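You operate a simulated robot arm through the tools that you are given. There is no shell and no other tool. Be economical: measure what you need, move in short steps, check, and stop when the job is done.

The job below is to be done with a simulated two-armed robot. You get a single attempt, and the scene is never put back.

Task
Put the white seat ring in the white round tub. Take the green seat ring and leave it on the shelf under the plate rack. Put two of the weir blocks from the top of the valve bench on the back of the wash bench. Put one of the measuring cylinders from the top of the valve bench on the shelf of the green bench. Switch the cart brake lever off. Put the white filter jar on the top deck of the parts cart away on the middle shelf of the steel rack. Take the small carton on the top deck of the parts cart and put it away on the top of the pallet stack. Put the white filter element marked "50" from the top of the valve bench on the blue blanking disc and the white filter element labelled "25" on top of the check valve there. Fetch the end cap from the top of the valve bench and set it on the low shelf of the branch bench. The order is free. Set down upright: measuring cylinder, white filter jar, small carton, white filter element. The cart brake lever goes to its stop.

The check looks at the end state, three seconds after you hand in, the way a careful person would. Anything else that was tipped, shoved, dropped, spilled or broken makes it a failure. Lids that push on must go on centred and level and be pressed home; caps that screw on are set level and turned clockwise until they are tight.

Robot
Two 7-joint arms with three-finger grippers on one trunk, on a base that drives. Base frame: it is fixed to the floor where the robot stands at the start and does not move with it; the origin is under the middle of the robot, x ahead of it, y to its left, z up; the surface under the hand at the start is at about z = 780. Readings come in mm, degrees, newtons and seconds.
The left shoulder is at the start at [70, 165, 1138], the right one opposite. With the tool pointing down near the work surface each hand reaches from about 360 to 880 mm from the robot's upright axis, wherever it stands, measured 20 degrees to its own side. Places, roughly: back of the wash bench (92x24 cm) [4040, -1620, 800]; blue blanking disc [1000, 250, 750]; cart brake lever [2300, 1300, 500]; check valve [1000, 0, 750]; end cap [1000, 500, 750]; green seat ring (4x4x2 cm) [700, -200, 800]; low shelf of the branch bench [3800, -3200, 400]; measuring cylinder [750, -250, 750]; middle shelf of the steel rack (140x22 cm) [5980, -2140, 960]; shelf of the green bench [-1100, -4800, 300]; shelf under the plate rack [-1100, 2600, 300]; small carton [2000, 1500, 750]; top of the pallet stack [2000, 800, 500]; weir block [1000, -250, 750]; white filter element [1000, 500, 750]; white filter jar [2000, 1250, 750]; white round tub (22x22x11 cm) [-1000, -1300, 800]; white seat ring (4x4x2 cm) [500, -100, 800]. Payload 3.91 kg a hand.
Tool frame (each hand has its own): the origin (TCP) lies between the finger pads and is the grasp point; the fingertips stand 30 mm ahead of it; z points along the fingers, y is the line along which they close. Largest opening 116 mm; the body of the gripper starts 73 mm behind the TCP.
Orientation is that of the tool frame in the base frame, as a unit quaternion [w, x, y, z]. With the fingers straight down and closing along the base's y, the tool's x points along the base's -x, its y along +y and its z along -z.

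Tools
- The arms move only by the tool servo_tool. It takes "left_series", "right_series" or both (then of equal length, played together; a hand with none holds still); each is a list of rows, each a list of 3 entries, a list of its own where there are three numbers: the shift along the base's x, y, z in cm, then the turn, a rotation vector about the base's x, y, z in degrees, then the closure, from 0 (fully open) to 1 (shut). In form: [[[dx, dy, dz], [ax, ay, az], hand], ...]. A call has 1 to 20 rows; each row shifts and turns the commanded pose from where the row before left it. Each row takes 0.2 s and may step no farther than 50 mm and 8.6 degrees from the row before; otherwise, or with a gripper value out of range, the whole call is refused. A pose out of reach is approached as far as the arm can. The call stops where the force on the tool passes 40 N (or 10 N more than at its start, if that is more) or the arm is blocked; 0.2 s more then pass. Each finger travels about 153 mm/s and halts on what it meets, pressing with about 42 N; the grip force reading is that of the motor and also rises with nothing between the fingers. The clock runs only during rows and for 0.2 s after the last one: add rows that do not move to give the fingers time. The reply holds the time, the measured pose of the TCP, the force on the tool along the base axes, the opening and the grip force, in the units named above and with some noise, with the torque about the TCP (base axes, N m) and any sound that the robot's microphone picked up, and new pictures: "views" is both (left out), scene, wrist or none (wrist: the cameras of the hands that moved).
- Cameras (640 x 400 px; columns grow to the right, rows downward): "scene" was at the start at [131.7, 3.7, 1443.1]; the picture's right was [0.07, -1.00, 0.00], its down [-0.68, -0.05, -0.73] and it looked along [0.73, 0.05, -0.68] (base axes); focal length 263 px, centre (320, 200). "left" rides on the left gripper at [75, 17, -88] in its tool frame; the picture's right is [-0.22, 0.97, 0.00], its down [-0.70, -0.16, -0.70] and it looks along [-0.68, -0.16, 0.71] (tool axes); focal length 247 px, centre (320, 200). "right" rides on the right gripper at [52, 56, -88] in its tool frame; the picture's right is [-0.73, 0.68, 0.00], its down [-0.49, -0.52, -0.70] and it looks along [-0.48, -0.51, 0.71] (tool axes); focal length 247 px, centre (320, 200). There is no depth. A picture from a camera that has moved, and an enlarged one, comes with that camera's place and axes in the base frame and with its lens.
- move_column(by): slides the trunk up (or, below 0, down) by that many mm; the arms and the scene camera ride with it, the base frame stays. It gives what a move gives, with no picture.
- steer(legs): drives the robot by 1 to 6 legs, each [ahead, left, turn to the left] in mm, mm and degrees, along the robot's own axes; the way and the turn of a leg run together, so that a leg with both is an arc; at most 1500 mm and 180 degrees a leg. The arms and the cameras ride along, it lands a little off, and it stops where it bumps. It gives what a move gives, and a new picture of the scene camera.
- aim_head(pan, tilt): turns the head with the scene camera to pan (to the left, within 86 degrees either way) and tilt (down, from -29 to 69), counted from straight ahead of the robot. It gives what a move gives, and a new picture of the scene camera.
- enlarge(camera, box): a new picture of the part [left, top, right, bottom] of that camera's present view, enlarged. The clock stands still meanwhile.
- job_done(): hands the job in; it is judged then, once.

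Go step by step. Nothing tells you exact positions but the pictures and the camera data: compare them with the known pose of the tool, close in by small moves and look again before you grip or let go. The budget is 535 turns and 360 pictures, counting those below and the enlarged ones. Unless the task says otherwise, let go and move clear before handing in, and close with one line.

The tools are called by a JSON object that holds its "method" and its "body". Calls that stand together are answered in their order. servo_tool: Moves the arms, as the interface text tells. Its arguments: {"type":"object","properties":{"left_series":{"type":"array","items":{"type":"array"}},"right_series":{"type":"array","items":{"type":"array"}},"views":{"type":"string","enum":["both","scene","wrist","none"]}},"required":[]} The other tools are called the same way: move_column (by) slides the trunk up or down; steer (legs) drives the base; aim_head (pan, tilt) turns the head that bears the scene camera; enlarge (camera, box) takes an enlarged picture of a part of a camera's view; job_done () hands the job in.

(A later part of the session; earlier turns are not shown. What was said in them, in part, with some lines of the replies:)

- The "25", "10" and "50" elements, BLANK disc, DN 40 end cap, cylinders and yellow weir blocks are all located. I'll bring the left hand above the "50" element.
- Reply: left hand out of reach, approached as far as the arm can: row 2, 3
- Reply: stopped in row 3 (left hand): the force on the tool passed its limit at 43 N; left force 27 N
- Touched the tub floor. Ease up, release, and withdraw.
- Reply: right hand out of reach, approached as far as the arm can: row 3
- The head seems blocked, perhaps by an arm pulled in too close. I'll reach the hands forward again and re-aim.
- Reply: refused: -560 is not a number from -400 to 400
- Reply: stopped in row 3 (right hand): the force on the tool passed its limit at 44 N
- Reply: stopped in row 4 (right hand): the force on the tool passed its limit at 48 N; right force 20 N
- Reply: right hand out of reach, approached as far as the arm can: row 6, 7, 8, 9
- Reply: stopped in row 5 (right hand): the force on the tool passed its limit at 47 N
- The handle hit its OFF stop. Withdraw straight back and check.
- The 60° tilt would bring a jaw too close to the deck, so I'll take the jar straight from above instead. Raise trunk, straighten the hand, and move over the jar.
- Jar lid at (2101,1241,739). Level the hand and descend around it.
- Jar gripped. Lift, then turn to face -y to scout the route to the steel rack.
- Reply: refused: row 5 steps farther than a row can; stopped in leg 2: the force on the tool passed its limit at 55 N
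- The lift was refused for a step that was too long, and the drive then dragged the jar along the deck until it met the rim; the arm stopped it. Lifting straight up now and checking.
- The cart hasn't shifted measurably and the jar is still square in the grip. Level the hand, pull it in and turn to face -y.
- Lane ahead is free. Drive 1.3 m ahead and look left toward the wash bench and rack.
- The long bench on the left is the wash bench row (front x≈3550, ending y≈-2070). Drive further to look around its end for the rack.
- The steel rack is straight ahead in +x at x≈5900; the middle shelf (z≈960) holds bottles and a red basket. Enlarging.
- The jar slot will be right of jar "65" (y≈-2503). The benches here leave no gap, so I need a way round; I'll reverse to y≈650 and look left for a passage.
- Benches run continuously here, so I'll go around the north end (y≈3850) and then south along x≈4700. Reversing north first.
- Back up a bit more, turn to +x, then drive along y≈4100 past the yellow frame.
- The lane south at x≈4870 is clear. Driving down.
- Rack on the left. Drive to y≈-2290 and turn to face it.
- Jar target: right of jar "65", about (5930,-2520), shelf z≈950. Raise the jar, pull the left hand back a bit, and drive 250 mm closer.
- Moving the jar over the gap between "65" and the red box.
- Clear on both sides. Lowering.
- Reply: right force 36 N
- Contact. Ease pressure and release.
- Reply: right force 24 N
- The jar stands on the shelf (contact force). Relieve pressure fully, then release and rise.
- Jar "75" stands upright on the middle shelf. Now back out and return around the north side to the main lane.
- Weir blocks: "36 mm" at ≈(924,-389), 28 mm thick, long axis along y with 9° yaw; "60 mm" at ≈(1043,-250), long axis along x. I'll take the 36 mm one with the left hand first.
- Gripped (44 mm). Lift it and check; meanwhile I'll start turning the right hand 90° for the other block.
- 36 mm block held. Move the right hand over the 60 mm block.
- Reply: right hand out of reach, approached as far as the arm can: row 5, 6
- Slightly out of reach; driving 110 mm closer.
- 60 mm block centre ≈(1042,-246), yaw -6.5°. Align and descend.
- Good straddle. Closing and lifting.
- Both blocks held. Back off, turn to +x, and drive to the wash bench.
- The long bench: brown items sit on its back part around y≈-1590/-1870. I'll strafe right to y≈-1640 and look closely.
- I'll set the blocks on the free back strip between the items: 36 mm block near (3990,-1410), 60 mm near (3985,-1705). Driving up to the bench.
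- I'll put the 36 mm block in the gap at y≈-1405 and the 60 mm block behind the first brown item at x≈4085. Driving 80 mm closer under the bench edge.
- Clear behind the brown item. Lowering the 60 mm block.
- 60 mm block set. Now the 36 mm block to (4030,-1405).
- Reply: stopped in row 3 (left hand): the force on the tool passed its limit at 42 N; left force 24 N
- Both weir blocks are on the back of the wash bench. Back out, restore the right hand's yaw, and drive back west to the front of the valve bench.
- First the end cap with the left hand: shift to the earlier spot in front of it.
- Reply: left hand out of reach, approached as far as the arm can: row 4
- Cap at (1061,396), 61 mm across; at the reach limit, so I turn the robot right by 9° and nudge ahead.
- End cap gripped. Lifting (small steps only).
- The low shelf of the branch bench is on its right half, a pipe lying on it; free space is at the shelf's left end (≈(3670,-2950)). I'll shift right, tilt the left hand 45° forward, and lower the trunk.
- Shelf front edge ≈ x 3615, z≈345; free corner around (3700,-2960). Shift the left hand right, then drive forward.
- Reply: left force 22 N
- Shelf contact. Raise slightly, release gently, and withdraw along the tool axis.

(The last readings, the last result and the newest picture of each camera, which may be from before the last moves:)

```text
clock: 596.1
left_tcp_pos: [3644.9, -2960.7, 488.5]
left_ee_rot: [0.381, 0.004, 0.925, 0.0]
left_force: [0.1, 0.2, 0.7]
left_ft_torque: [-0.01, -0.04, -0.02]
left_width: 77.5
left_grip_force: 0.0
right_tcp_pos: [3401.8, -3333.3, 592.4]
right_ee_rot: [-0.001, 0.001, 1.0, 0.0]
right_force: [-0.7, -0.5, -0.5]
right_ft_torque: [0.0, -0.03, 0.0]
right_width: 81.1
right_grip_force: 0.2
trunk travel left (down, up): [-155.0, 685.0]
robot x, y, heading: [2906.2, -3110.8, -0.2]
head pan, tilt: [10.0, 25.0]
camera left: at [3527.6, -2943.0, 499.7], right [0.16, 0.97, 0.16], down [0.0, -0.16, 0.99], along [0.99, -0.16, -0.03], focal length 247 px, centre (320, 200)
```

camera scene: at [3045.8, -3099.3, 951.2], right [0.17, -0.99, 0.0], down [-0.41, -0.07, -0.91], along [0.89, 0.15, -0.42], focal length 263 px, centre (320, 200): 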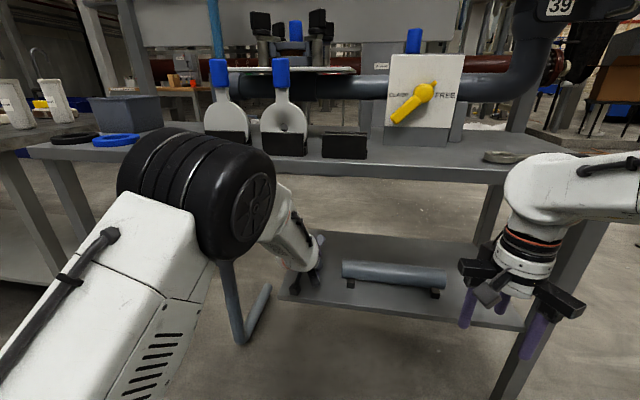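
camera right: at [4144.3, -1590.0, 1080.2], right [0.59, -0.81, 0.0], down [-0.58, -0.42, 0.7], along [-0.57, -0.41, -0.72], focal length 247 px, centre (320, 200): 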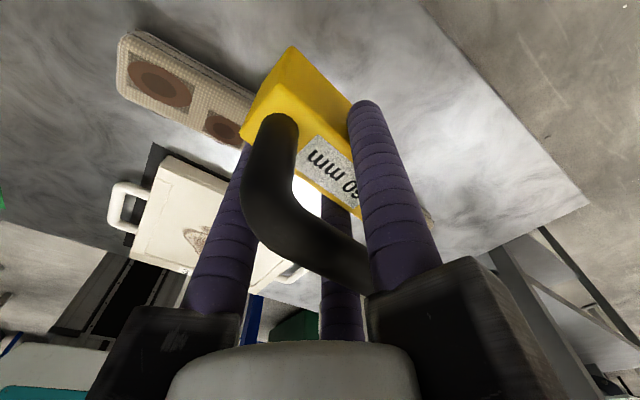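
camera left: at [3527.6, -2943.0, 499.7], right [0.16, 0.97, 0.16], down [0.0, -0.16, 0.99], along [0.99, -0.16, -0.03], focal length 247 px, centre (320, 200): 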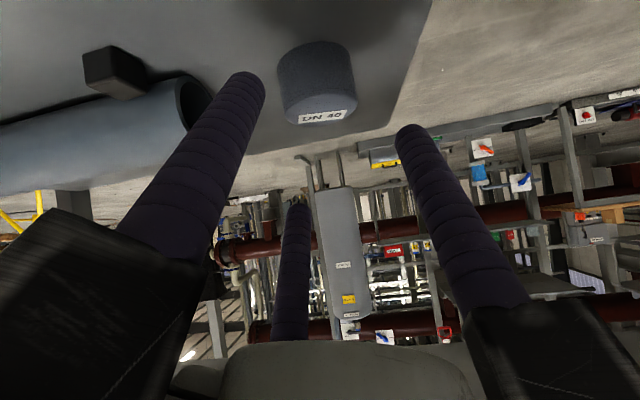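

End cap sits flat on the low shelf. Withdraw, back off, raise trunk and straighten the hand.

{"method": "servo_tool", "body": {"left_series": [[[-4, 0, 0.5], [0, 0, 0], 0.3], [[-4, 0, 0.5], [0, 0, 0], 0.3], [[-4, 0, 0], [0, 0, 0], 0.3]], "views": "none"}}

{"method": "steer", "body": {"legs": [[-300, 0, 0]]}}

{"method": "move_column", "body": {"by": 400}}

{"method": "move_column", "body": {"by": 120}}

{"method": "servo_tool", "body": {"left_series": [[[0, 0, 0], [0, 7.5, 0], 0.3], [[0, 0, 0], [0, 7.5, 0], 0.3], [[0, 0, 0], [0, 7.5, 0], 0.3], [[0, 0, 0], [0, 7.5, 0], 0.3], [[0, 0, 0], [0, 7.5, 0], 0.3], [[0, 0, 0], [0, 7.5, 0], 0.3], [[0, 0, 4], [0, 0, 0], 0.3], [[0, 0, 4], [0, 0, 0], 0.3]], "right_series": [[[2.5, 0, 0], [0, 0, 0], 0.3], [[2.5, 0, 0], [0, 0, 0], 0.3], [[2.5, 0, 0], [0, 0, 0], 0.3], [[2.5, 0, 0], [0, 0, 0], 0.3], [[0, 0, 0], [0, 0, 0], 0.3], [[0, 0, 0], [0, 0, 0], 0.3], [[0, 0, 0], [0, 0, 0], 0.3], [[0, 0, 0], [0, 0, 0], 0.3]], "views": "none"}}

```text
clock: 596.9
left_tcp_pos: [3523.7, -2960.3, 498.1]
left_ee_rot: [0.381, 0.004, 0.925, 0.0]
left_force: [-0.6, 0.4, -0.2]
left_ft_torque: [0.02, -0.02, -0.04]
left_width: 81.2
left_grip_force: 0.1
right_tcp_pos: [3401.1, -3332.0, 593.4]
right_ee_rot: [-0.002, 0.001, 1.0, 0.0]
right_force: [0.8, -0.4, 0.5]
right_ft_torque: [0.01, -0.01, 0.03]
right_width: 81.0
right_grip_force: 0.0
trunk travel left (down, up): [-155.0, 685.0]
robot x, y, heading: [2907.3, -3115.1, -0.3]
head pan, tilt: [10.0, 25.0]
```

```text
clock: 598.9
left_tcp_pos: [3222.5, -2958.7, 498.4]
left_ee_rot: [0.381, 0.002, 0.925, 0.002]
left_force: [-0.2, -0.5, -0.6]
left_ft_torque: [0.01, 0.0, -0.03]
left_width: 81.2
left_grip_force: 0.1
right_tcp_pos: [3098.9, -3330.2, 592.9]
right_ee_rot: [-0.001, 0.0, 1.0, 0.0]
right_force: [-0.4, 0.3, -0.1]
right_ft_torque: [-0.01, 0.02, 0.02]
right_width: 81.1
right_grip_force: 0.1
trunk travel left (down, up): [-155.0, 685.0]
robot x, y, heading: [2604.5, -3112.6, -0.3]
head pan, tilt: [10.0, 25.0]
camera scene: at [2745.0, -3097.3, 950.5], right [0.17, -0.99, 0.0], down [-0.42, -0.07, -0.91], along [0.89, 0.15, -0.42], focal length 263 px, centre (320, 200)
```

scene: 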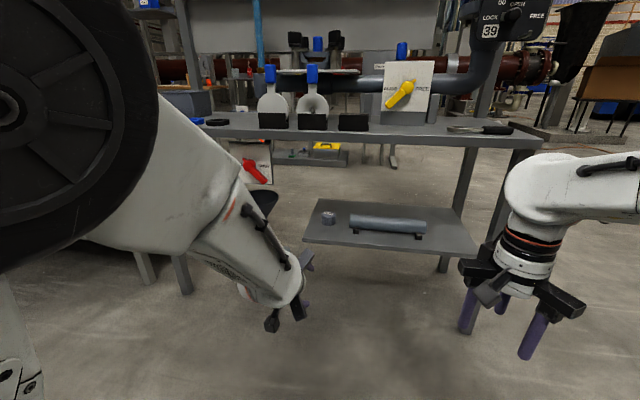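

```text
clock: 602.8
left_tcp_pos: [3222.4, -2957.5, 897.0]
left_ee_rot: [0.381, 0.003, 0.924, 0.001]
left_force: [-0.2, 0.6, 0.3]
left_ft_torque: [-0.02, -0.03, -0.04]
left_width: 81.1
left_grip_force: 0.1
right_tcp_pos: [3100.2, -3331.0, 993.7]
right_ee_rot: [-0.002, -0.001, 1.0, 0.0]
right_force: [0.1, 0.0, 0.3]
right_ft_torque: [-0.01, 0.0, -0.01]
right_width: 81.3
right_grip_force: 0.1
trunk travel left (down, up): [-555.0, 285.0]
robot x, y, heading: [2603.2, -3107.5, -0.2]
head pan, tilt: [10.0, 25.0]
```

```text
clock: 604.2
left_tcp_pos: [3222.3, -2959.1, 1015.6]
left_ee_rot: [0.381, 0.002, 0.924, 0.001]
left_force: [-0.4, 0.5, 0.1]
left_ft_torque: [0.0, 0.0, 0.0]
left_width: 81.1
left_grip_force: 0.0
right_tcp_pos: [3098.8, -3329.9, 1113.4]
right_ee_rot: [-0.002, 0.0, 1.0, 0.0]
right_force: [0.1, -0.8, -0.6]
right_ft_torque: [0.03, 0.0, 0.04]
right_width: 81.0
right_grip_force: 0.1
trunk travel left (down, up): [-675.0, 165.0]
robot x, y, heading: [2609.2, -3110.5, 0.0]
head pan, tilt: [10.0, 25.0]
```

```text
clock: 606.0
left_tcp_pos: [3221.6, -2958.4, 1098.2]
left_ee_rot: [-0.002, 0.004, 1.0, 0.0]
left_force: [0.1, -0.2, -0.4]
left_ft_torque: [-0.01, -0.02, 0.03]
left_width: 81.1
left_grip_force: 0.1
right_tcp_pos: [3197.5, -3330.3, 1115.0]
right_ee_rot: [-0.001, 0.001, 1.0, 0.0]
right_force: [0.1, -0.2, -0.7]
right_ft_torque: [0.01, -0.05, -0.01]
right_width: 81.0
right_grip_force: 0.0
trunk travel left (down, up): [-675.0, 165.0]
robot x, y, heading: [2602.4, -3109.2, -0.1]
head pan, tilt: [10.0, 25.0]
```

{"method": "steer", "body": {"legs": [[200, 0, 0], [0, 1500, 0], [0, 450, 0], [0, 0, 180], [1500, 0, 0], [700, 0, 0]]}}

{"method": "aim_head", "body": {"pan": 0, "tilt": 40}}

```text
clock: 634.9
left_tcp_pos: [12.8, -1291.1, 1096.4]
left_ee_rot: [0.0, 1.0, -0.006, 0.002]
left_force: [-0.7, -0.5, -0.2]
left_ft_torque: [-0.03, -0.01, 0.0]
left_width: 81.2
left_grip_force: 0.0
right_tcp_pos: [38.4, -919.2, 1112.7]
right_ee_rot: [0.0, 1.0, -0.003, 0.002]
right_force: [0.4, 0.1, -0.3]
right_ft_torque: [-0.03, 0.0, 0.05]
right_width: 81.1
right_grip_force: 0.2
trunk travel left (down, up): [-675.0, 165.0]
robot x, y, heading: [630.7, -1145.8, 179.4]
head pan, tilt: [10.0, 25.0]
camera scene: at [488.4, -1159.1, 1470.5], right [-0.16, 0.99, 0.0], down [0.42, 0.07, -0.91], along [-0.89, -0.15, -0.42], focal length 263 px, centre (320, 200)
```

scene: 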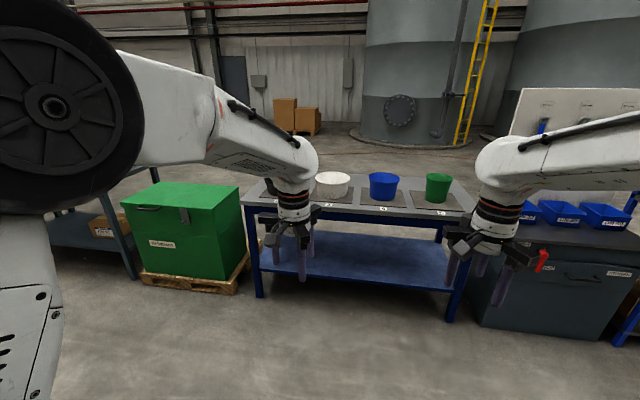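

```text
clock: 635.7
left_tcp_pos: [13.6, -1290.7, 1097.1]
left_ee_rot: [0.0, 1.0, -0.005, 0.002]
left_force: [-0.1, 0.9, 1.0]
left_ft_torque: [-0.04, 0.01, 0.02]
left_width: 81.2
left_grip_force: 0.1
right_tcp_pos: [38.1, -918.7, 1113.4]
right_ee_rot: [0.0, 1.0, -0.004, 0.002]
right_force: [-0.3, 0.1, -0.3]
right_ft_torque: [-0.02, 0.04, -0.01]
right_width: 81.2
right_grip_force: 0.1
trunk travel left (down, up): [-675.0, 165.0]
robot x, y, heading: [628.7, -1143.0, 179.7]
head pan, tilt: [0.0, 40.0]
camera scene: at [493.8, -1143.2, 1447.2], right [0.01, 1.0, 0.0], down [0.64, -0.01, -0.77], along [-0.77, 0.01, -0.64], focal length 263 px, centre (320, 200)
```

scene: 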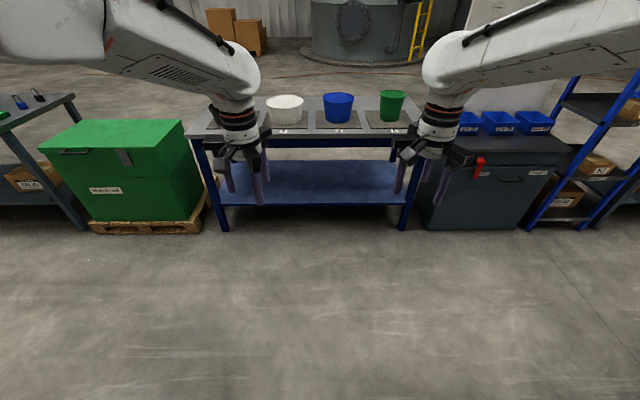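

Turn to face the bench end (+y) and back up a little, then tilt the right hand toward horizontal.

{"method": "steer", "body": {"legs": [[0, 0, -89.7], [-110, 0, 0]]}}

{"method": "servo_tool", "body": {"right_series": [[[0, 0, 0], [8, 0, 0], 0.3], [[0, 0, 0], [8, 0, 0], 0.3], [[0, 0, 0], [8, 0, 0], 0.3], [[0, 0, 0], [8, 0, 0], 0.3], [[0, 0, 0], [8, 0, 0], 0.3], [[0, 0, 0], [8, 0, 0], 0.3], [[0, 0, 0], [8, 0, 0], 0.3], [[0, 0, 0], [8, 0, 0], 0.3], [[0, 0, 0], [8, 0, 0], 0.3], [[0, 0, 0], [8, 0, 0], 0.3], [[0, 0, 0], [5, 0, 0], 0.3], [[0, 0, 0], [0, 0, 0], 0.3]], "views": "scene"}}

```text
clock: 640.8
left_tcp_pos: [486.9, -632.3, 1095.7]
left_ee_rot: [-0.001, -0.699, 0.715, -0.001]
left_force: [0.8, 0.2, 0.2]
left_ft_torque: [-0.03, 0.0, 0.01]
left_width: 81.3
left_grip_force: 0.1
right_tcp_pos: [858.2, -661.5, 1113.1]
right_ee_rot: [0.0, -0.7, 0.714, -0.001]
right_force: [0.8, -0.6, 0.1]
right_ft_torque: [0.02, 0.0, -0.03]
right_width: 80.8
right_grip_force: 0.0
trunk travel left (down, up): [-675.0, 165.0]
robot x, y, heading: [629.1, -1253.7, 88.9]
head pan, tilt: [0.0, 40.0]
camera scene: at [630.1, -1118.1, 1447.0], right [1.0, -0.02, 0.0], down [-0.01, -0.64, -0.77], along [0.02, 0.77, -0.64], focal length 263 px, centre (320, 200)
```

scene: 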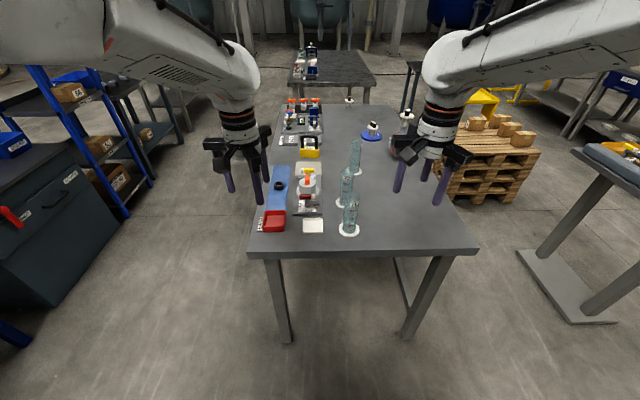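

```text
clock: 643.4
left_tcp_pos: [485.5, -634.0, 1096.7]
left_ee_rot: [0.0, -0.698, 0.716, -0.002]
left_force: [0.5, -0.4, -0.6]
left_ft_torque: [0.04, -0.02, -0.01]
left_width: 81.0
left_grip_force: 0.2
right_tcp_pos: [859.0, -662.6, 1112.7]
right_ee_rot: [0.473, -0.517, 0.526, 0.482]
right_force: [-0.8, -0.5, -0.8]
right_ft_torque: [0.01, -0.02, 0.0]
right_width: 81.3
right_grip_force: 0.0
trunk travel left (down, up): [-675.0, 165.0]
robot x, y, heading: [631.1, -1247.8, 88.9]
head pan, tilt: [0.0, 40.0]
camera scene: at [629.6, -1119.2, 1447.2], right [1.0, -0.02, 0.0], down [-0.01, -0.64, -0.77], along [0.02, 0.77, -0.64], focal length 263 px, centre (320, 200)
```

scene: 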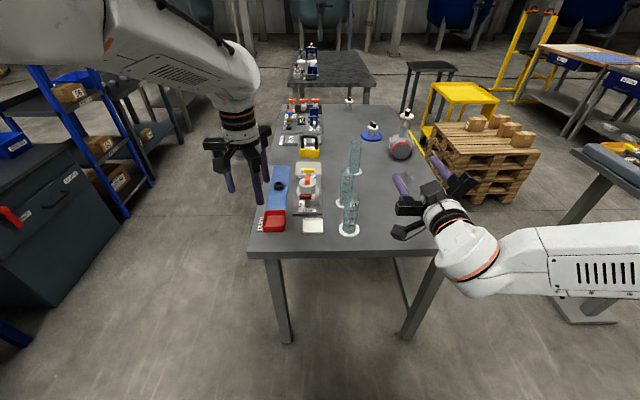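

The hand points along +y. Cylinder C's base is at ≈(742,-495). Lower the trunk 200 mm, line up in x and open the jaws.

{"method": "move_column", "body": {"by": -200}}

{"method": "servo_tool", "body": {"right_series": [[[-4, 0, 0], [0, 0, 0], 0.12], [[-4, 0, 0], [0, 0, 0], 0.12], [[-2.9, 0, -2], [0, 0, 0], 0.12], [[0, 0, -3], [0, 0, 0], 0.12], [[0, 0, 0], [0, 0, 0], 0.12]], "views": "both"}}

```text
clock: 645.5
left_tcp_pos: [486.9, -632.2, 896.6]
left_ee_rot: [-0.001, -0.698, 0.716, -0.001]
left_force: [-0.6, -0.7, -0.4]
left_ft_torque: [0.01, 0.04, 0.0]
left_width: 81.1
left_grip_force: 0.2
right_tcp_pos: [859.5, -663.3, 913.9]
right_ee_rot: [0.472, -0.517, 0.527, 0.481]
right_force: [0.2, 0.0, -0.7]
right_ft_torque: [0.03, -0.04, -0.02]
right_width: 81.3
right_grip_force: 0.0
trunk travel left (down, up): [-475.0, 365.0]
robot x, y, heading: [630.0, -1251.3, 88.5]
head pan, tilt: [0.0, 40.0]
```

```text
clock: 646.7
left_tcp_pos: [487.6, -632.5, 897.2]
left_ee_rot: [-0.001, -0.699, 0.715, -0.002]
left_force: [-0.1, 0.2, 0.1]
left_ft_torque: [0.04, 0.01, -0.02]
left_width: 81.3
left_grip_force: 0.0
right_tcp_pos: [749.5, -662.0, 863.3]
right_ee_rot: [0.473, -0.517, 0.527, 0.482]
right_force: [0.0, 0.1, 0.5]
right_ft_torque: [0.03, 0.03, -0.03]
right_width: 102.1
right_grip_force: 0.1
trunk travel left (down, up): [-475.0, 365.0]
robot x, y, heading: [626.6, -1250.9, 88.9]
head pan, tilt: [0.0, 40.0]
camera scene: at [629.6, -1119.1, 1247.2], right [1.0, -0.02, 0.0], down [-0.01, -0.64, -0.77], along [0.02, 0.77, -0.64], focal length 263 px, centre (320, 200)
camera right: at [692.0, -753.3, 820.6], right [-0.67, 0.07, 0.74], down [0.53, -0.65, 0.54], along [0.52, 0.75, 0.4], focal length 247 px, centre (320, 200)
```

scene: 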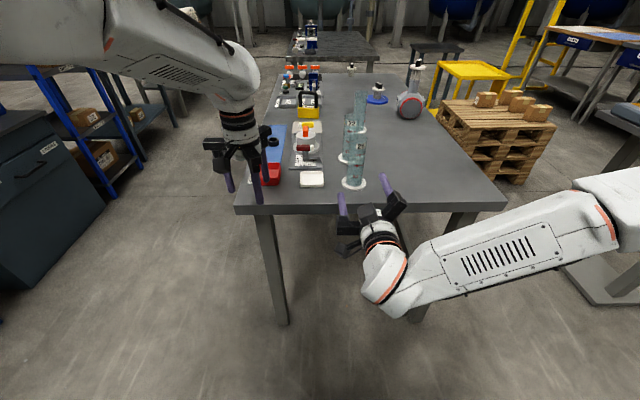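
right: 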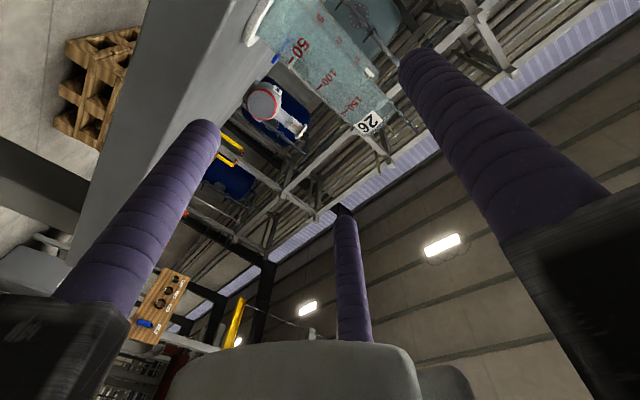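

{"method": "servo_tool", "body": {"right_series": [[[0, 4, 0], [0, 0, 0], 0.12], [[0, 4, 0], [0, 0, 0], 0.12], [[0, 3.5, 0], [0, 0, 0], 0.12], [[0, 0, 0], [0, 0, 0], 0.12]], "views": "wrist"}}

{"method": "enlarge", "body": {"camera": "scene", "box": [310, 80, 430, 220]}}

```text
clock: 647.7
left_tcp_pos: [487.7, -632.9, 896.4]
left_ee_rot: [-0.001, -0.699, 0.715, -0.001]
left_force: [0.4, 0.1, -0.5]
left_ft_torque: [-0.01, -0.01, 0.02]
left_width: 81.3
left_grip_force: 0.1
right_tcp_pos: [750.5, -547.7, 863.1]
right_ee_rot: [0.473, -0.517, 0.527, 0.481]
right_force: [0.5, -1.9, 0.3]
right_ft_torque: [-0.01, 0.04, -0.01]
right_width: 102.0
right_grip_force: 0.2
trunk travel left (down, up): [-475.0, 365.0]
robot x, y, heading: [627.8, -1253.3, 88.7]
head pan, tilt: [0.0, 40.0]
camera right: at [692.7, -638.5, 819.9], right [-0.67, 0.07, 0.74], down [0.53, -0.65, 0.54], along [0.52, 0.75, 0.4], focal length 247 px, centre (320, 200)
```

right: 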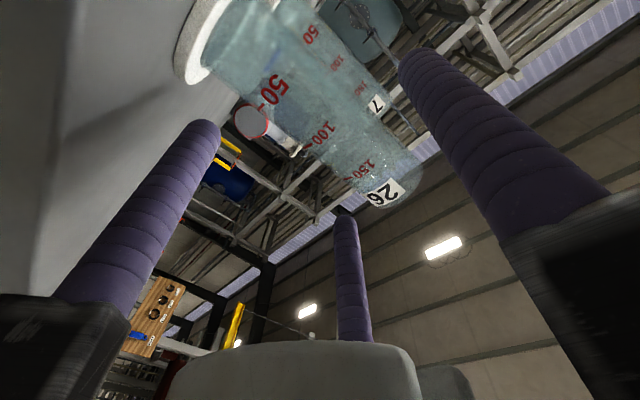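

```text
2.86 times, centred on (370, 150) of scene
camera zoom: at [630.1, -1119.3, 1247.2], right [1.0, -0.02, 0.0], down [-0.01, -0.64, -0.77], along [0.02, 0.77, -0.64], focal length 751 px, centre (177, 343)
```

zoom: 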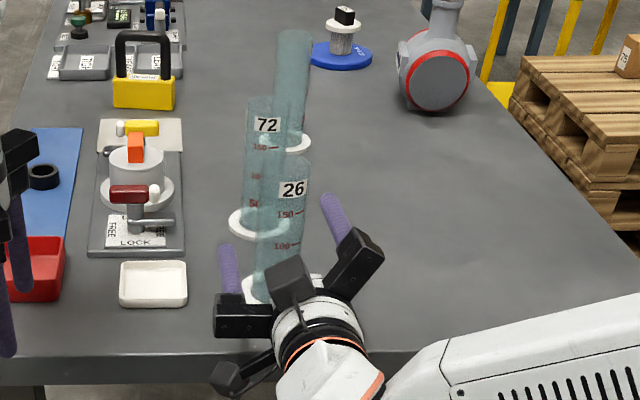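

Aligned. Advance the last 54 mm and close gently.

{"method": "servo_tool", "body": {"right_series": [[[0, 3, 0], [0, 0, 0], 0.12], [[0, 2.4, 0], [0, 0, 0], 0.12], [[0, 0, 0], [0, 0, 0], 0.12]], "views": "wrist"}}

{"method": "enlarge", "body": {"camera": "scene", "box": [310, 80, 430, 220]}}

```text
clock: 648.5
left_tcp_pos: [487.2, -633.0, 896.1]
left_ee_rot: [-0.001, -0.699, 0.715, 0.0]
left_force: [-1.0, -0.7, 0.2]
left_ft_torque: [0.02, 0.0, -0.02]
left_width: 81.3
left_grip_force: 0.1
right_tcp_pos: [750.5, -493.8, 863.1]
right_ee_rot: [0.472, -0.517, 0.527, 0.481]
right_force: [-0.3, 0.0, -0.7]
right_ft_torque: [0.01, 0.01, -0.02]
right_width: 102.1
right_grip_force: 0.0
trunk travel left (down, up): [-475.0, 365.0]
robot x, y, heading: [625.8, -1252.0, 88.4]
head pan, tilt: [0.0, 40.0]
camera right: at [692.9, -584.4, 820.4], right [-0.67, 0.07, 0.74], down [0.53, -0.65, 0.54], along [0.52, 0.75, 0.4], focal length 247 px, centre (320, 200)
```

right: 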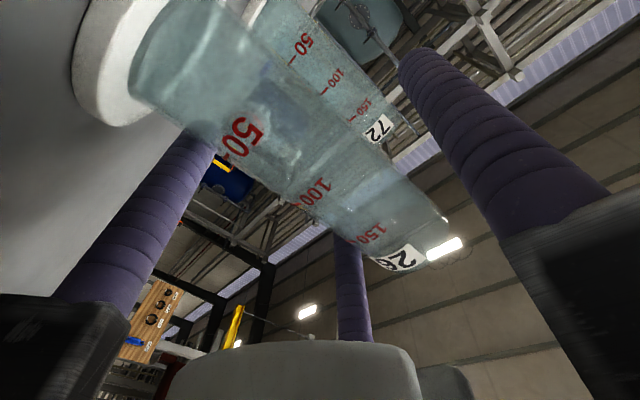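

```text
2.86 times, centred on (370, 150) of scene
camera zoom: at [630.1, -1118.9, 1247.2], right [1.0, -0.02, 0.0], down [-0.01, -0.64, -0.77], along [0.02, 0.77, -0.64], focal length 751 px, centre (177, 343)
```

zoom: 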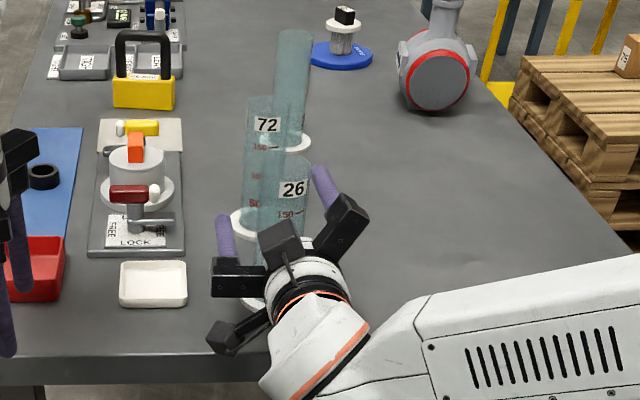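

{"method": "servo_tool", "body": {"right_series": [[[0, 0, 0], [0, 0, 0], 0.25], [[0, 0, 0], [0, 0, 0], 0.35], [[0, 0, 0], [0, 0, 0], 0.42], [[0, 0, 0], [0, 0, 0], 0.5], [[0, 0, 0], [0, 0, 0], 0.6], [[0, 0, 0], [0, 0, 0], 0.6]], "views": "wrist"}}

{"method": "enlarge", "body": {"camera": "scene", "box": [310, 80, 430, 220]}}

```text
clock: 649.9
left_tcp_pos: [488.0, -631.2, 896.4]
left_ee_rot: [-0.001, -0.699, 0.716, -0.001]
left_force: [-0.6, 0.7, 0.7]
left_ft_torque: [-0.01, 0.02, 0.0]
left_width: 81.1
left_grip_force: 0.0
right_tcp_pos: [749.9, -492.8, 862.0]
right_ee_rot: [0.472, -0.517, 0.527, 0.481]
right_force: [0.1, 0.4, 0.3]
right_ft_torque: [0.01, -0.02, 0.0]
right_width: 62.3
right_grip_force: 41.9
trunk travel left (down, up): [-475.0, 365.0]
robot x, y, heading: [627.3, -1256.1, 88.9]
head pan, tilt: [0.0, 40.0]
camera right: at [693.0, -584.5, 820.1], right [-0.67, 0.07, 0.74], down [0.53, -0.65, 0.54], along [0.52, 0.75, 0.4], focal length 247 px, centre (320, 200)
```

right: 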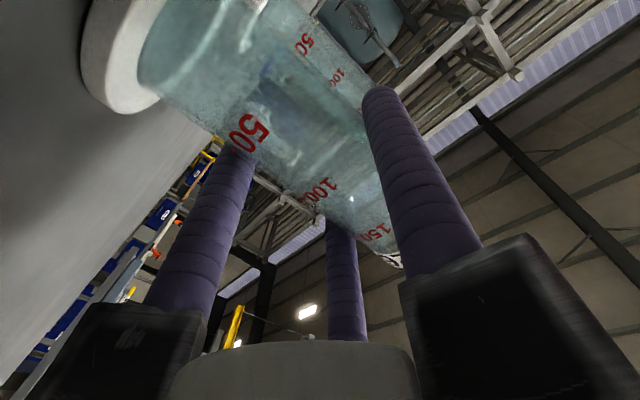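

```text
2.86 times, centred on (370, 150) of scene
camera zoom: at [630.0, -1118.7, 1247.1], right [1.0, -0.02, 0.0], down [-0.01, -0.64, -0.77], along [0.02, 0.77, -0.64], focal length 751 px, centre (177, 343)
```

zoom: 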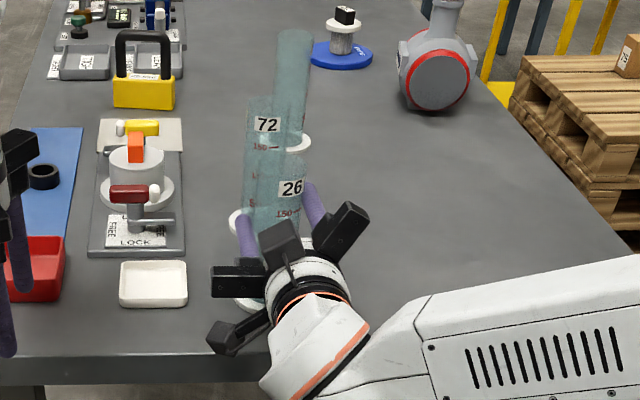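

Gripped. Lift straight up, then pull back.

{"method": "servo_tool", "body": {"right_series": [[[0, 0, 2], [0, 0, 0], 0.65], [[0, 0, 4], [0, 0, 0], 0.65], [[0, -2, 4], [0, 0, 0], 0.65], [[0, -4, 0], [0, 0, 0], 0.65], [[0, -4, 0], [0, 0, 0], 0.65], [[0, 0, 0], [0, 0, 0], 0.65]], "views": "both"}}

```text
clock: 651.3
left_tcp_pos: [486.8, -632.0, 896.0]
left_ee_rot: [-0.002, -0.699, 0.715, -0.001]
left_force: [0.4, 0.4, 0.3]
left_ft_torque: [-0.02, 0.01, 0.02]
left_width: 81.3
left_grip_force: 0.1
right_tcp_pos: [750.1, -593.4, 962.1]
right_ee_rot: [0.472, -0.518, 0.526, 0.482]
right_force: [-0.1, 0.0, -0.5]
right_ft_torque: [0.0, -0.02, 0.01]
right_width: 61.7
right_grip_force: 42.0
trunk travel left (down, up): [-475.0, 365.0]
robot x, y, heading: [631.2, -1252.2, 88.6]
head pan, tilt: [0.0, 40.0]
camera scene: at [630.0, -1117.9, 1247.0], right [1.0, -0.02, 0.0], down [-0.01, -0.64, -0.77], along [0.02, 0.77, -0.64], focal length 263 px, centre (320, 200)
camera right: at [691.9, -684.2, 920.0], right [-0.67, 0.07, 0.74], down [0.53, -0.65, 0.54], along [0.52, 0.75, 0.4], focal length 247 px, centre (320, 200)
```

scene: 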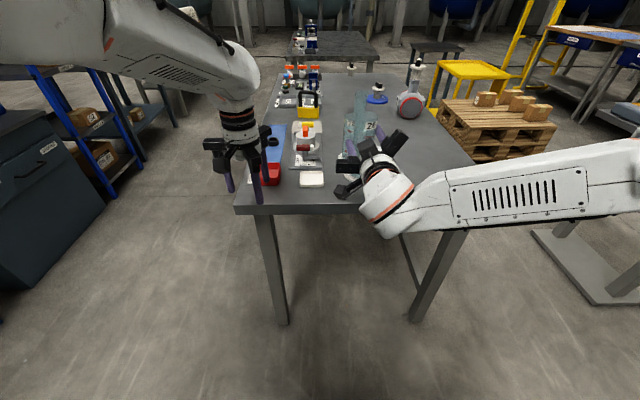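
right: 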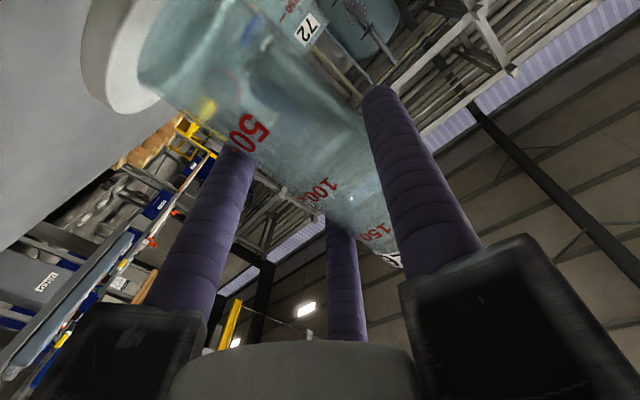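

Cylinder held upright. Raise the trunk again, back away and drive toward the green bench (south-west).

{"method": "move_column", "body": {"by": 150}}

{"method": "steer", "body": {"legs": [[-300, 0, 0], [0, 0, 91.2], [700, 0, 0], [0, 0, 90], [1300, 0, 0]]}}

{"method": "aim_head", "body": {"pan": -25, "tilt": 20}}

```text
clock: 653.1
left_tcp_pos: [487.2, -631.4, 1046.4]
left_ee_rot: [-0.001, -0.699, 0.715, -0.001]
left_force: [0.2, 0.4, 0.3]
left_ft_torque: [0.02, -0.02, -0.01]
left_width: 81.3
left_grip_force: 0.1
right_tcp_pos: [748.8, -594.1, 1113.3]
right_ee_rot: [0.472, -0.517, 0.526, 0.482]
right_force: [0.0, -0.3, -1.1]
right_ft_torque: [0.05, 0.0, 0.02]
right_width: 62.1
right_grip_force: 41.8
trunk travel left (down, up): [-625.0, 215.0]
robot x, y, heading: [625.9, -1252.8, 88.8]
head pan, tilt: [0.0, 40.0]
```

```text
clock: 672.5
left_tcp_pos: [97.2, -3471.2, 1046.4]
left_ee_rot: [-0.001, 0.705, 0.71, 0.002]
left_force: [0.0, 0.1, 0.1]
left_ft_torque: [0.01, 0.0, 0.01]
left_width: 81.3
left_grip_force: 0.1
right_tcp_pos: [-163.9, -3518.7, 1112.9]
right_ee_rot: [0.489, 0.519, 0.525, -0.465]
right_force: [0.0, -0.2, -0.1]
right_ft_torque: [-0.01, 0.0, -0.01]
right_width: 62.1
right_grip_force: 41.9
trunk travel left (down, up): [-625.0, 215.0]
robot x, y, heading: [-64.3, -2855.1, -89.4]
head pan, tilt: [0.0, 40.0]
camera scene: at [-64.2, -2994.5, 1397.1], right [-1.0, -0.01, 0.0], down [-0.01, 0.64, -0.77], along [0.01, -0.77, -0.64], focal length 263 px, centre (320, 200)
```

scene: 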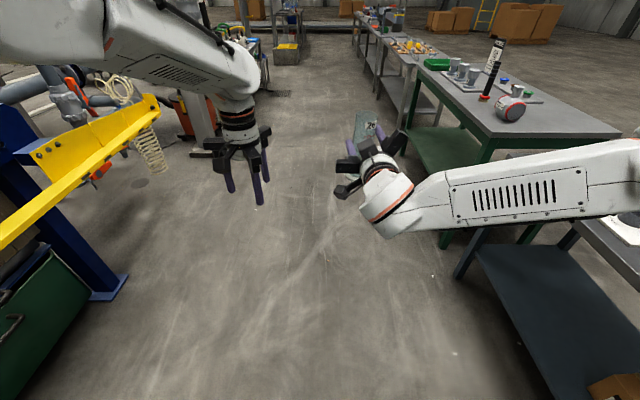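

```text
clock: 673.4
left_tcp_pos: [98.8, -3472.5, 1046.6]
left_ee_rot: [-0.002, 0.705, 0.709, 0.001]
left_force: [0.2, -0.7, 0.2]
left_ft_torque: [-0.03, 0.01, 0.01]
left_width: 81.2
left_grip_force: 0.0
right_tcp_pos: [-162.7, -3519.7, 1113.8]
right_ee_rot: [0.49, 0.518, 0.526, -0.464]
right_force: [-0.3, -0.7, 0.1]
right_ft_torque: [0.02, 0.02, 0.04]
right_width: 61.8
right_grip_force: 42.2
trunk travel left (down, up): [-625.0, 215.0]
robot x, y, heading: [-66.4, -2858.0, -89.4]
head pan, tilt: [-25.0, 20.0]
camera scene: at [-103.5, -2994.1, 1428.5], right [-0.91, 0.41, 0.0], down [0.14, 0.31, -0.94], along [-0.39, -0.86, -0.34], focal length 263 px, centre (320, 200)
```

scene: 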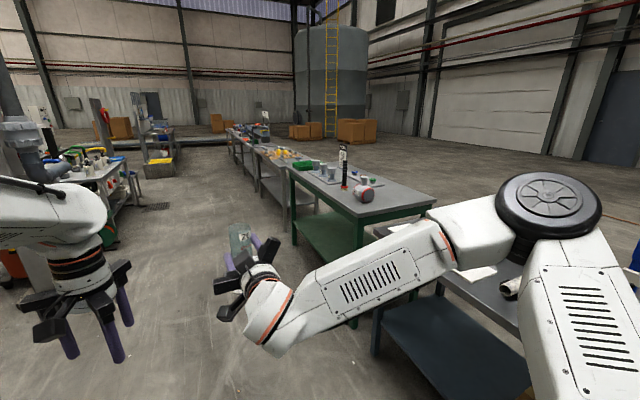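

The green-framed bench is ahead on the right (front x≈-900, y≈-4220…-5400). Drive to y≈-4850 and face it.

{"method": "steer", "body": {"legs": [[1500, 0, 0], [500, 0, 0], [0, 0, -90.6]]}}

{"method": "aim_head", "body": {"pan": 0, "tilt": 42}}

```text
clock: 687.3
left_tcp_pos: [-668.0, -5000.9, 1046.5]
left_ee_rot: [0.0, 1.0, -0.008, 0.001]
left_force: [0.8, 0.2, 0.0]
left_ft_torque: [-0.01, 0.01, 0.02]
left_width: 81.3
left_grip_force: 0.1
right_tcp_pos: [-710.2, -4738.7, 1112.8]
right_ee_rot: [0.009, 0.738, -0.004, -0.674]
right_force: [0.3, -0.3, -1.2]
right_ft_torque: [0.03, -0.03, -0.03]
right_width: 62.1
right_grip_force: 42.5
trunk travel left (down, up): [-625.0, 215.0]
robot x, y, heading: [-46.8, -4854.1, 179.3]
head pan, tilt: [-25.0, 20.0]
camera scene: at [-185.5, -4816.0, 1428.5], right [0.44, 0.9, 0.0], down [0.31, -0.15, -0.94], along [-0.85, 0.41, -0.34], focal length 263 px, centre (320, 200)
```

scene: 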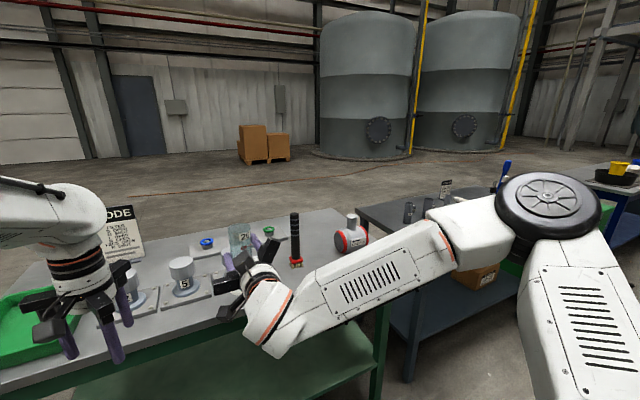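

```text
clock: 688.1
left_tcp_pos: [-668.4, -5000.7, 1047.6]
left_ee_rot: [-0.001, 1.0, -0.008, 0.001]
left_force: [-0.1, -0.9, -0.5]
left_ft_torque: [0.05, -0.04, -0.03]
left_width: 81.3
left_grip_force: 0.0
right_tcp_pos: [-710.1, -4739.2, 1112.0]
right_ee_rot: [0.01, 0.738, -0.003, -0.675]
right_force: [0.0, 0.3, -0.5]
right_ft_torque: [-0.01, 0.0, 0.01]
right_width: 62.2
right_grip_force: 42.0
trunk travel left (down, up): [-625.0, 215.0]
robot x, y, heading: [-51.4, -4860.2, 179.0]
head pan, tilt: [0.0, 42.0]
camera scene: at [-185.4, -4855.4, 1394.2], right [0.02, 1.0, 0.0], down [0.67, -0.01, -0.74], along [-0.74, 0.01, -0.67], focal length 263 px, centre (320, 200)
```

scene: 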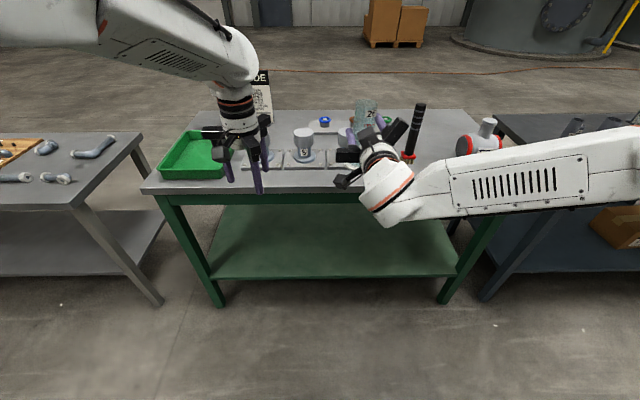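

The green shelf is empty. Lower the trunk by 600 and look at the shelf level.

{"method": "move_column", "body": {"by": -400}}

{"method": "move_column", "body": {"by": -200}}

{"method": "aim_head", "body": {"pan": 0, "tilt": 25}}

```text
clock: 692.0
left_tcp_pos: [-668.5, -5001.9, 647.6]
left_ee_rot: [0.0, 1.0, -0.008, 0.002]
left_force: [0.3, -0.9, -0.5]
left_ft_torque: [-0.01, -0.02, -0.01]
left_width: 81.3
left_grip_force: 0.0
right_tcp_pos: [-709.6, -4739.1, 713.6]
right_ee_rot: [0.009, 0.739, -0.004, -0.674]
right_force: [-0.3, 0.3, -0.8]
right_ft_torque: [0.01, -0.02, -0.01]
right_width: 62.3
right_grip_force: 41.6
trunk travel left (down, up): [-225.0, 615.0]
robot x, y, heading: [-46.9, -4853.0, 179.1]
head pan, tilt: [0.0, 42.0]
```

```text
clock: 694.1
left_tcp_pos: [-668.4, -5001.8, 445.4]
left_ee_rot: [0.0, 1.0, -0.009, 0.001]
left_force: [0.5, 0.1, -0.9]
left_ft_torque: [0.04, 0.02, 0.02]
left_width: 81.0
left_grip_force: 0.0
right_tcp_pos: [-709.1, -4740.0, 513.2]
right_ee_rot: [0.009, 0.738, -0.004, -0.675]
right_force: [-0.5, -0.2, -0.2]
right_ft_torque: [-0.01, 0.0, -0.02]
right_width: 62.1
right_grip_force: 41.8
trunk travel left (down, up): [-25.0, 815.0]
robot x, y, heading: [-53.3, -4857.5, 179.0]
head pan, tilt: [0.0, 42.0]
```

```text
clock: 695.0
left_tcp_pos: [-667.6, -5002.2, 447.3]
left_ee_rot: [0.001, 1.0, -0.008, 0.002]
left_force: [-0.4, -0.3, -0.2]
left_ft_torque: [-0.01, 0.03, 0.0]
left_width: 80.9
left_grip_force: 0.1
right_tcp_pos: [-710.2, -4738.1, 513.5]
right_ee_rot: [0.009, 0.738, -0.004, -0.675]
right_force: [0.7, -0.7, -0.7]
right_ft_torque: [0.04, 0.0, 0.02]
right_width: 62.0
right_grip_force: 41.7
trunk travel left (down, up): [-25.0, 815.0]
robot x, y, heading: [-48.0, -4857.0, 179.0]
head pan, tilt: [0.0, 25.0]
camera scene: at [-193.7, -4855.4, 820.4], right [0.02, 1.0, 0.0], down [0.42, -0.01, -0.91], along [-0.91, 0.01, -0.42], focal length 263 px, centre (320, 200)
```

scene: 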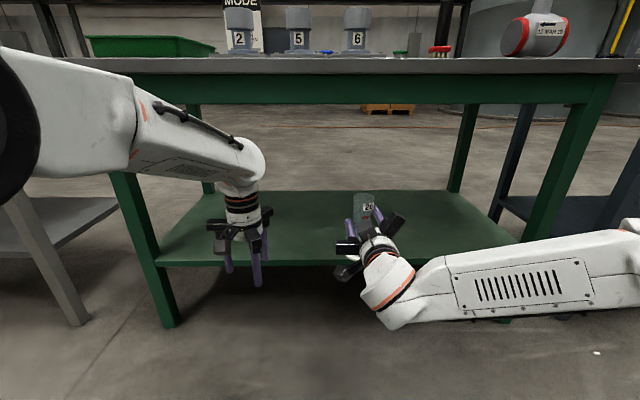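

Shelf top ≈ z 289, front edge ≈ x -867. Lower the hand to z≈400, drive 130 mm in.

{"method": "servo_tool", "body": {"right_series": [[[0, 0, -4], [0, 0, 0], 0.65], [[0, 0, -4], [0, 0, 0], 0.65], [[0, 0, -3.2], [0, 0, 0], 0.65], [[0, 0, 0], [0, 0, 0], 0.65]], "views": "none"}}

{"method": "steer", "body": {"legs": [[130, 0, 1]]}}

{"method": "enlarge", "body": {"camera": "scene", "box": [290, 160, 470, 340]}}

```text
clock: 696.0
left_tcp_pos: [-668.7, -5001.5, 448.0]
left_ee_rot: [0.0, 1.0, -0.01, 0.002]
left_force: [-0.5, 0.3, -0.1]
left_ft_torque: [0.03, 0.04, 0.0]
left_width: 81.1
left_grip_force: 0.2
right_tcp_pos: [-708.8, -4740.2, 400.9]
right_ee_rot: [0.009, 0.739, -0.004, -0.674]
right_force: [0.3, 0.2, -0.5]
right_ft_torque: [0.0, 0.01, -0.04]
right_width: 62.0
right_grip_force: 42.5
trunk travel left (down, up): [-25.0, 815.0]
robot x, y, heading: [-52.1, -4857.3, 179.1]
head pan, tilt: [0.0, 25.0]
```

```text
clock: 697.2
left_tcp_pos: [-794.8, -5012.2, 446.9]
left_ee_rot: [-0.001, 1.0, -0.001, 0.002]
left_force: [0.5, -0.4, 0.1]
left_ft_torque: [0.01, 0.02, 0.0]
left_width: 81.4
left_grip_force: 0.0
right_tcp_pos: [-840.4, -4751.3, 401.7]
right_ee_rot: [0.014, 0.738, 0.002, -0.674]
right_force: [0.3, -0.4, 0.2]
right_ft_torque: [0.01, -0.03, -0.02]
right_width: 61.8
right_grip_force: 42.0
trunk travel left (down, up): [-25.0, 815.0]
robot x, y, heading: [-180.6, -4853.5, -179.9]
head pan, tilt: [0.0, 25.0]
camera scene: at [-323.3, -4857.0, 820.4], right [0.0, 1.0, 0.0], down [0.42, 0.0, -0.91], along [-0.91, 0.0, -0.42], focal length 263 px, centre (320, 200)
```

scene: 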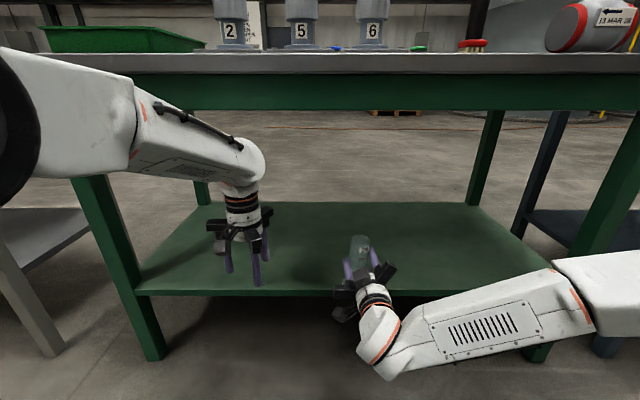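

```text
2.22 times, centred on (380, 250) of scene
camera zoom: at [-323.3, -4857.0, 820.4], right [0.0, 1.0, 0.0], down [0.42, 0.0, -0.91], along [-0.91, 0.0, -0.42], focal length 584 px, centre (187, 89)
```

zoom: 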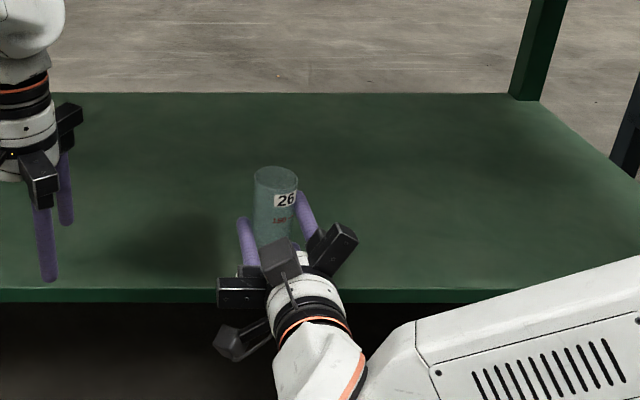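

{"method": "servo_tool", "body": {"right_series": [[[-4, 0, 0], [0, 0, 0], 0.65], [[-4, 0, 0], [0, 0, 0], 0.65], [[-3.5, 0, 0], [0, 0, 0], 0.65], [[0, 0, -1.2], [0, 0, 0], 0.65], [[0, 0, -0.8], [0, 0, 0], 0.65], [[0, 0, 0], [0, 0, 0], 0.65]], "views": "none"}}

{"method": "enlarge", "body": {"camera": "scene", "box": [290, 160, 470, 340]}}

```text
clock: 698.6
left_tcp_pos: [-795.5, -5011.8, 446.6]
left_ee_rot: [0.0, 1.0, -0.001, 0.002]
left_force: [-0.6, -0.7, 0.1]
left_ft_torque: [0.0, 0.03, 0.03]
left_width: 81.1
left_grip_force: 0.0
right_tcp_pos: [-955.1, -4751.1, 383.2]
right_ee_rot: [0.014, 0.737, 0.002, -0.676]
right_force: [-1.1, 0.3, 3.1]
right_ft_torque: [0.11, 0.06, 0.02]
right_width: 62.2
right_grip_force: 41.9
trunk travel left (down, up): [-25.0, 815.0]
robot x, y, heading: [-179.0, -4854.9, -179.7]
head pan, tilt: [0.0, 25.0]
```

```text
2.22 times, centred on (380, 250) of scene
camera zoom: at [-323.1, -4857.0, 820.5], right [0.0, 1.0, 0.0], down [0.42, 0.0, -0.91], along [-0.91, 0.0, -0.42], focal length 584 px, centre (187, 89)
```

zoom: 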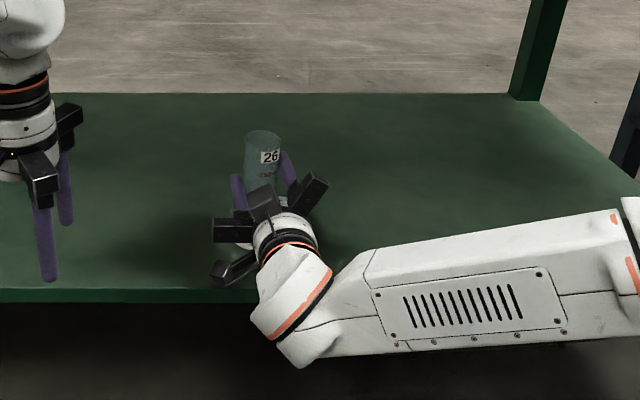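

Just touching the shelf. A tiny bit lower to seat it, then release.

{"method": "servo_tool", "body": {"right_series": [[[0, 0, -0.15], [0, 0, 0], 0.65], [[0, 0, 0], [0, 0, 0], 0.65]], "views": "wrist"}}

```text
clock: 699.2
left_tcp_pos: [-795.4, -5010.9, 447.5]
left_ee_rot: [0.0, 1.0, 0.0, 0.001]
left_force: [0.0, -0.2, 0.4]
left_ft_torque: [-0.01, 0.01, 0.01]
left_width: 81.4
left_grip_force: 0.0
right_tcp_pos: [-956.1, -4751.4, 382.7]
right_ee_rot: [0.014, 0.737, 0.002, -0.676]
right_force: [-2.5, 1.0, 9.9]
right_ft_torque: [0.35, 0.23, 0.07]
right_width: 62.2
right_grip_force: 41.7
trunk travel left (down, up): [-25.0, 815.0]
robot x, y, heading: [-180.7, -4852.5, -179.9]
head pan, tilt: [0.0, 25.0]
camera right: at [-863.0, -4804.1, 339.5], right [-0.05, -0.67, 0.74], down [0.64, 0.55, 0.54], along [-0.76, 0.5, 0.4], focal length 247 px, centre (320, 200)
```

right: 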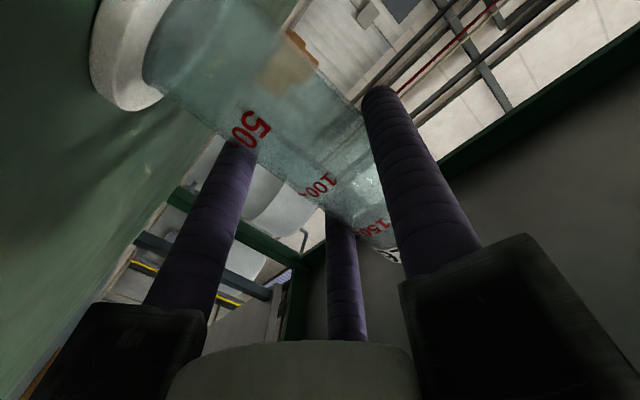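

{"method": "servo_tool", "body": {"right_series": [[[0, 0, 0.1], [0, 0, 0], 0.65], [[0, 0, 0], [0, 0, 0], 0.44], [[0, 0, 0], [0, 0, 0], 0.4], [[0, 0, 0], [0, 0, 0], 0.3], [[0, 0, 0], [0, 0, 0], 0.15], [[0, 0, 0], [0, 0, 0], 0.12], [[0, 0, 0], [0, 0, 0], 0.12]], "views": "wrist"}}

```text
clock: 700.8
left_tcp_pos: [-795.4, -5010.9, 447.3]
left_ee_rot: [0.0, 1.0, 0.0, 0.002]
left_force: [0.2, 0.1, 0.2]
left_ft_torque: [-0.03, 0.01, 0.03]
left_width: 81.0
left_grip_force: 0.2
right_tcp_pos: [-956.3, -4750.8, 382.9]
right_ee_rot: [0.014, 0.738, 0.002, -0.674]
right_force: [-0.1, -0.2, 0.4]
right_ft_torque: [0.0, -0.03, 0.0]
right_width: 102.1
right_grip_force: 0.0
trunk travel left (down, up): [-25.0, 815.0]
robot x, y, heading: [-179.0, -4855.2, -179.8]
head pan, tilt: [0.0, 25.0]
camera right: at [-862.7, -4804.1, 338.3], right [-0.05, -0.67, 0.74], down [0.64, 0.55, 0.54], along [-0.77, 0.5, 0.4], focal length 247 px, centre (320, 200)
```

right: 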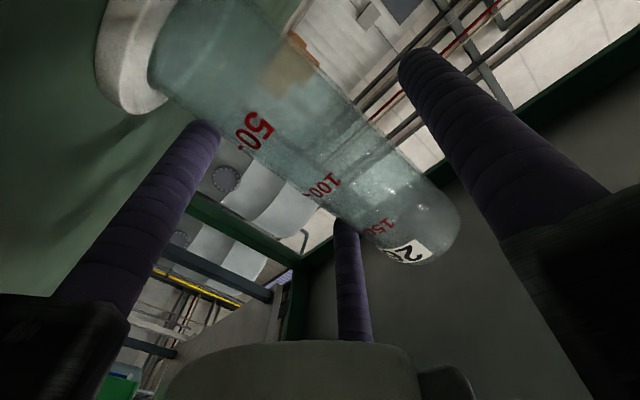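

Cylinder stands free. Withdraw straight back.

{"method": "servo_tool", "body": {"right_series": [[[2, 0, 0], [0, 0, 0], 0.12], [[4, 0, 0], [0, 0, 0], 0.12], [[4, 0, 0], [0, 0, 0], 0.12], [[4, 0, 0], [0, 0, 0], 0.12], [[0, 0, 0], [0, 0, 0], 0.12]], "views": "none"}}

{"method": "steer", "body": {"legs": [[-250, 0, 0]]}}

{"method": "enlarge", "body": {"camera": "scene", "box": [230, 150, 450, 300]}}

```text
clock: 702.0
left_tcp_pos: [-794.8, -5010.9, 445.5]
left_ee_rot: [0.001, 1.0, 0.0, 0.002]
left_force: [0.1, 0.4, 0.1]
left_ft_torque: [0.01, 0.01, 0.02]
left_width: 81.3
left_grip_force: 0.1
right_tcp_pos: [-816.2, -4751.3, 380.5]
right_ee_rot: [0.014, 0.739, 0.001, -0.674]
right_force: [-0.3, 0.3, 0.3]
right_ft_torque: [0.0, -0.01, -0.02]
right_width: 102.4
right_grip_force: 0.1
trunk travel left (down, up): [-25.0, 815.0]
robot x, y, heading: [-179.8, -4850.5, -179.8]
head pan, tilt: [0.0, 25.0]
```

```text
clock: 703.9
left_tcp_pos: [-542.9, -5011.6, 447.0]
left_ee_rot: [0.0, 1.0, 0.001, 0.002]
left_force: [0.3, 0.6, -0.2]
left_ft_torque: [-0.04, -0.01, -0.01]
left_width: 81.2
left_grip_force: 0.1
right_tcp_pos: [-564.6, -4750.2, 380.5]
right_ee_rot: [0.015, 0.739, 0.002, -0.674]
right_force: [-0.1, -0.2, 0.1]
right_ft_torque: [0.0, -0.02, 0.01]
right_width: 102.1
right_grip_force: 0.0
trunk travel left (down, up): [-25.0, 815.0]
robot x, y, heading: [73.1, -4857.3, -179.9]
head pan, tilt: [0.0, 25.0]
camera scene: at [-71.9, -4856.4, 820.5], right [0.0, 1.0, 0.0], down [0.42, 0.0, -0.91], along [-0.91, 0.0, -0.42], focal length 263 px, centre (320, 200)
```

scene: 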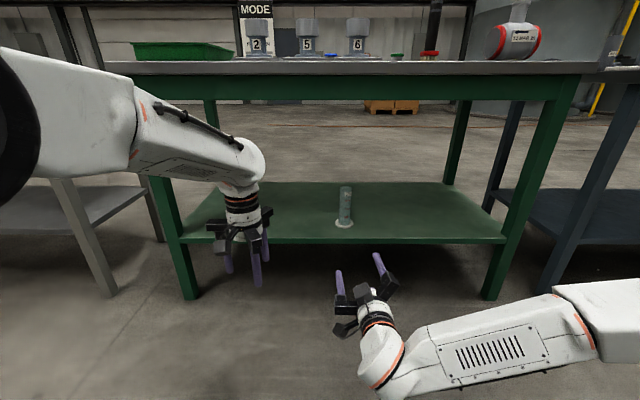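

```text
2.67 times, centred on (340, 225) of scene
camera zoom: at [-71.9, -4856.4, 820.5], right [0.0, 1.0, 0.0], down [0.42, 0.0, -0.91], along [-0.91, 0.0, -0.42], focal length 701 px, centre (267, 133)
```

zoom: 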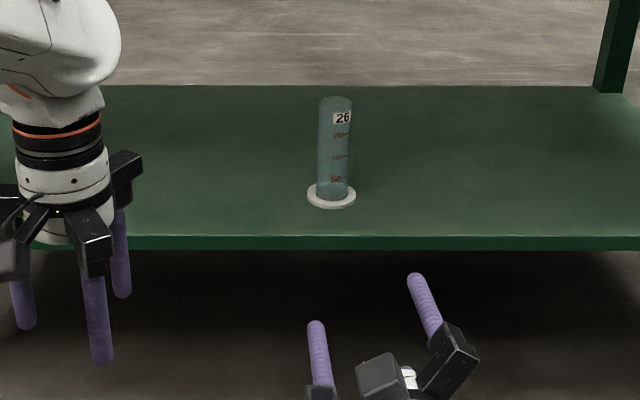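

The cylinder stands upright on the green bench shelf, both hands are empty and clear, and every item on the list is done. Handing in.

{"method": "job_done", "body": {}}

```text
The job is handed in.
```

I finished every item on the list and handed the job in, with both hands empty and clear. On the way, the filter jar was dragged about 10 cm along the cart deck before I lifted it; the cart and its brake lever hadn't shifted when I checked.
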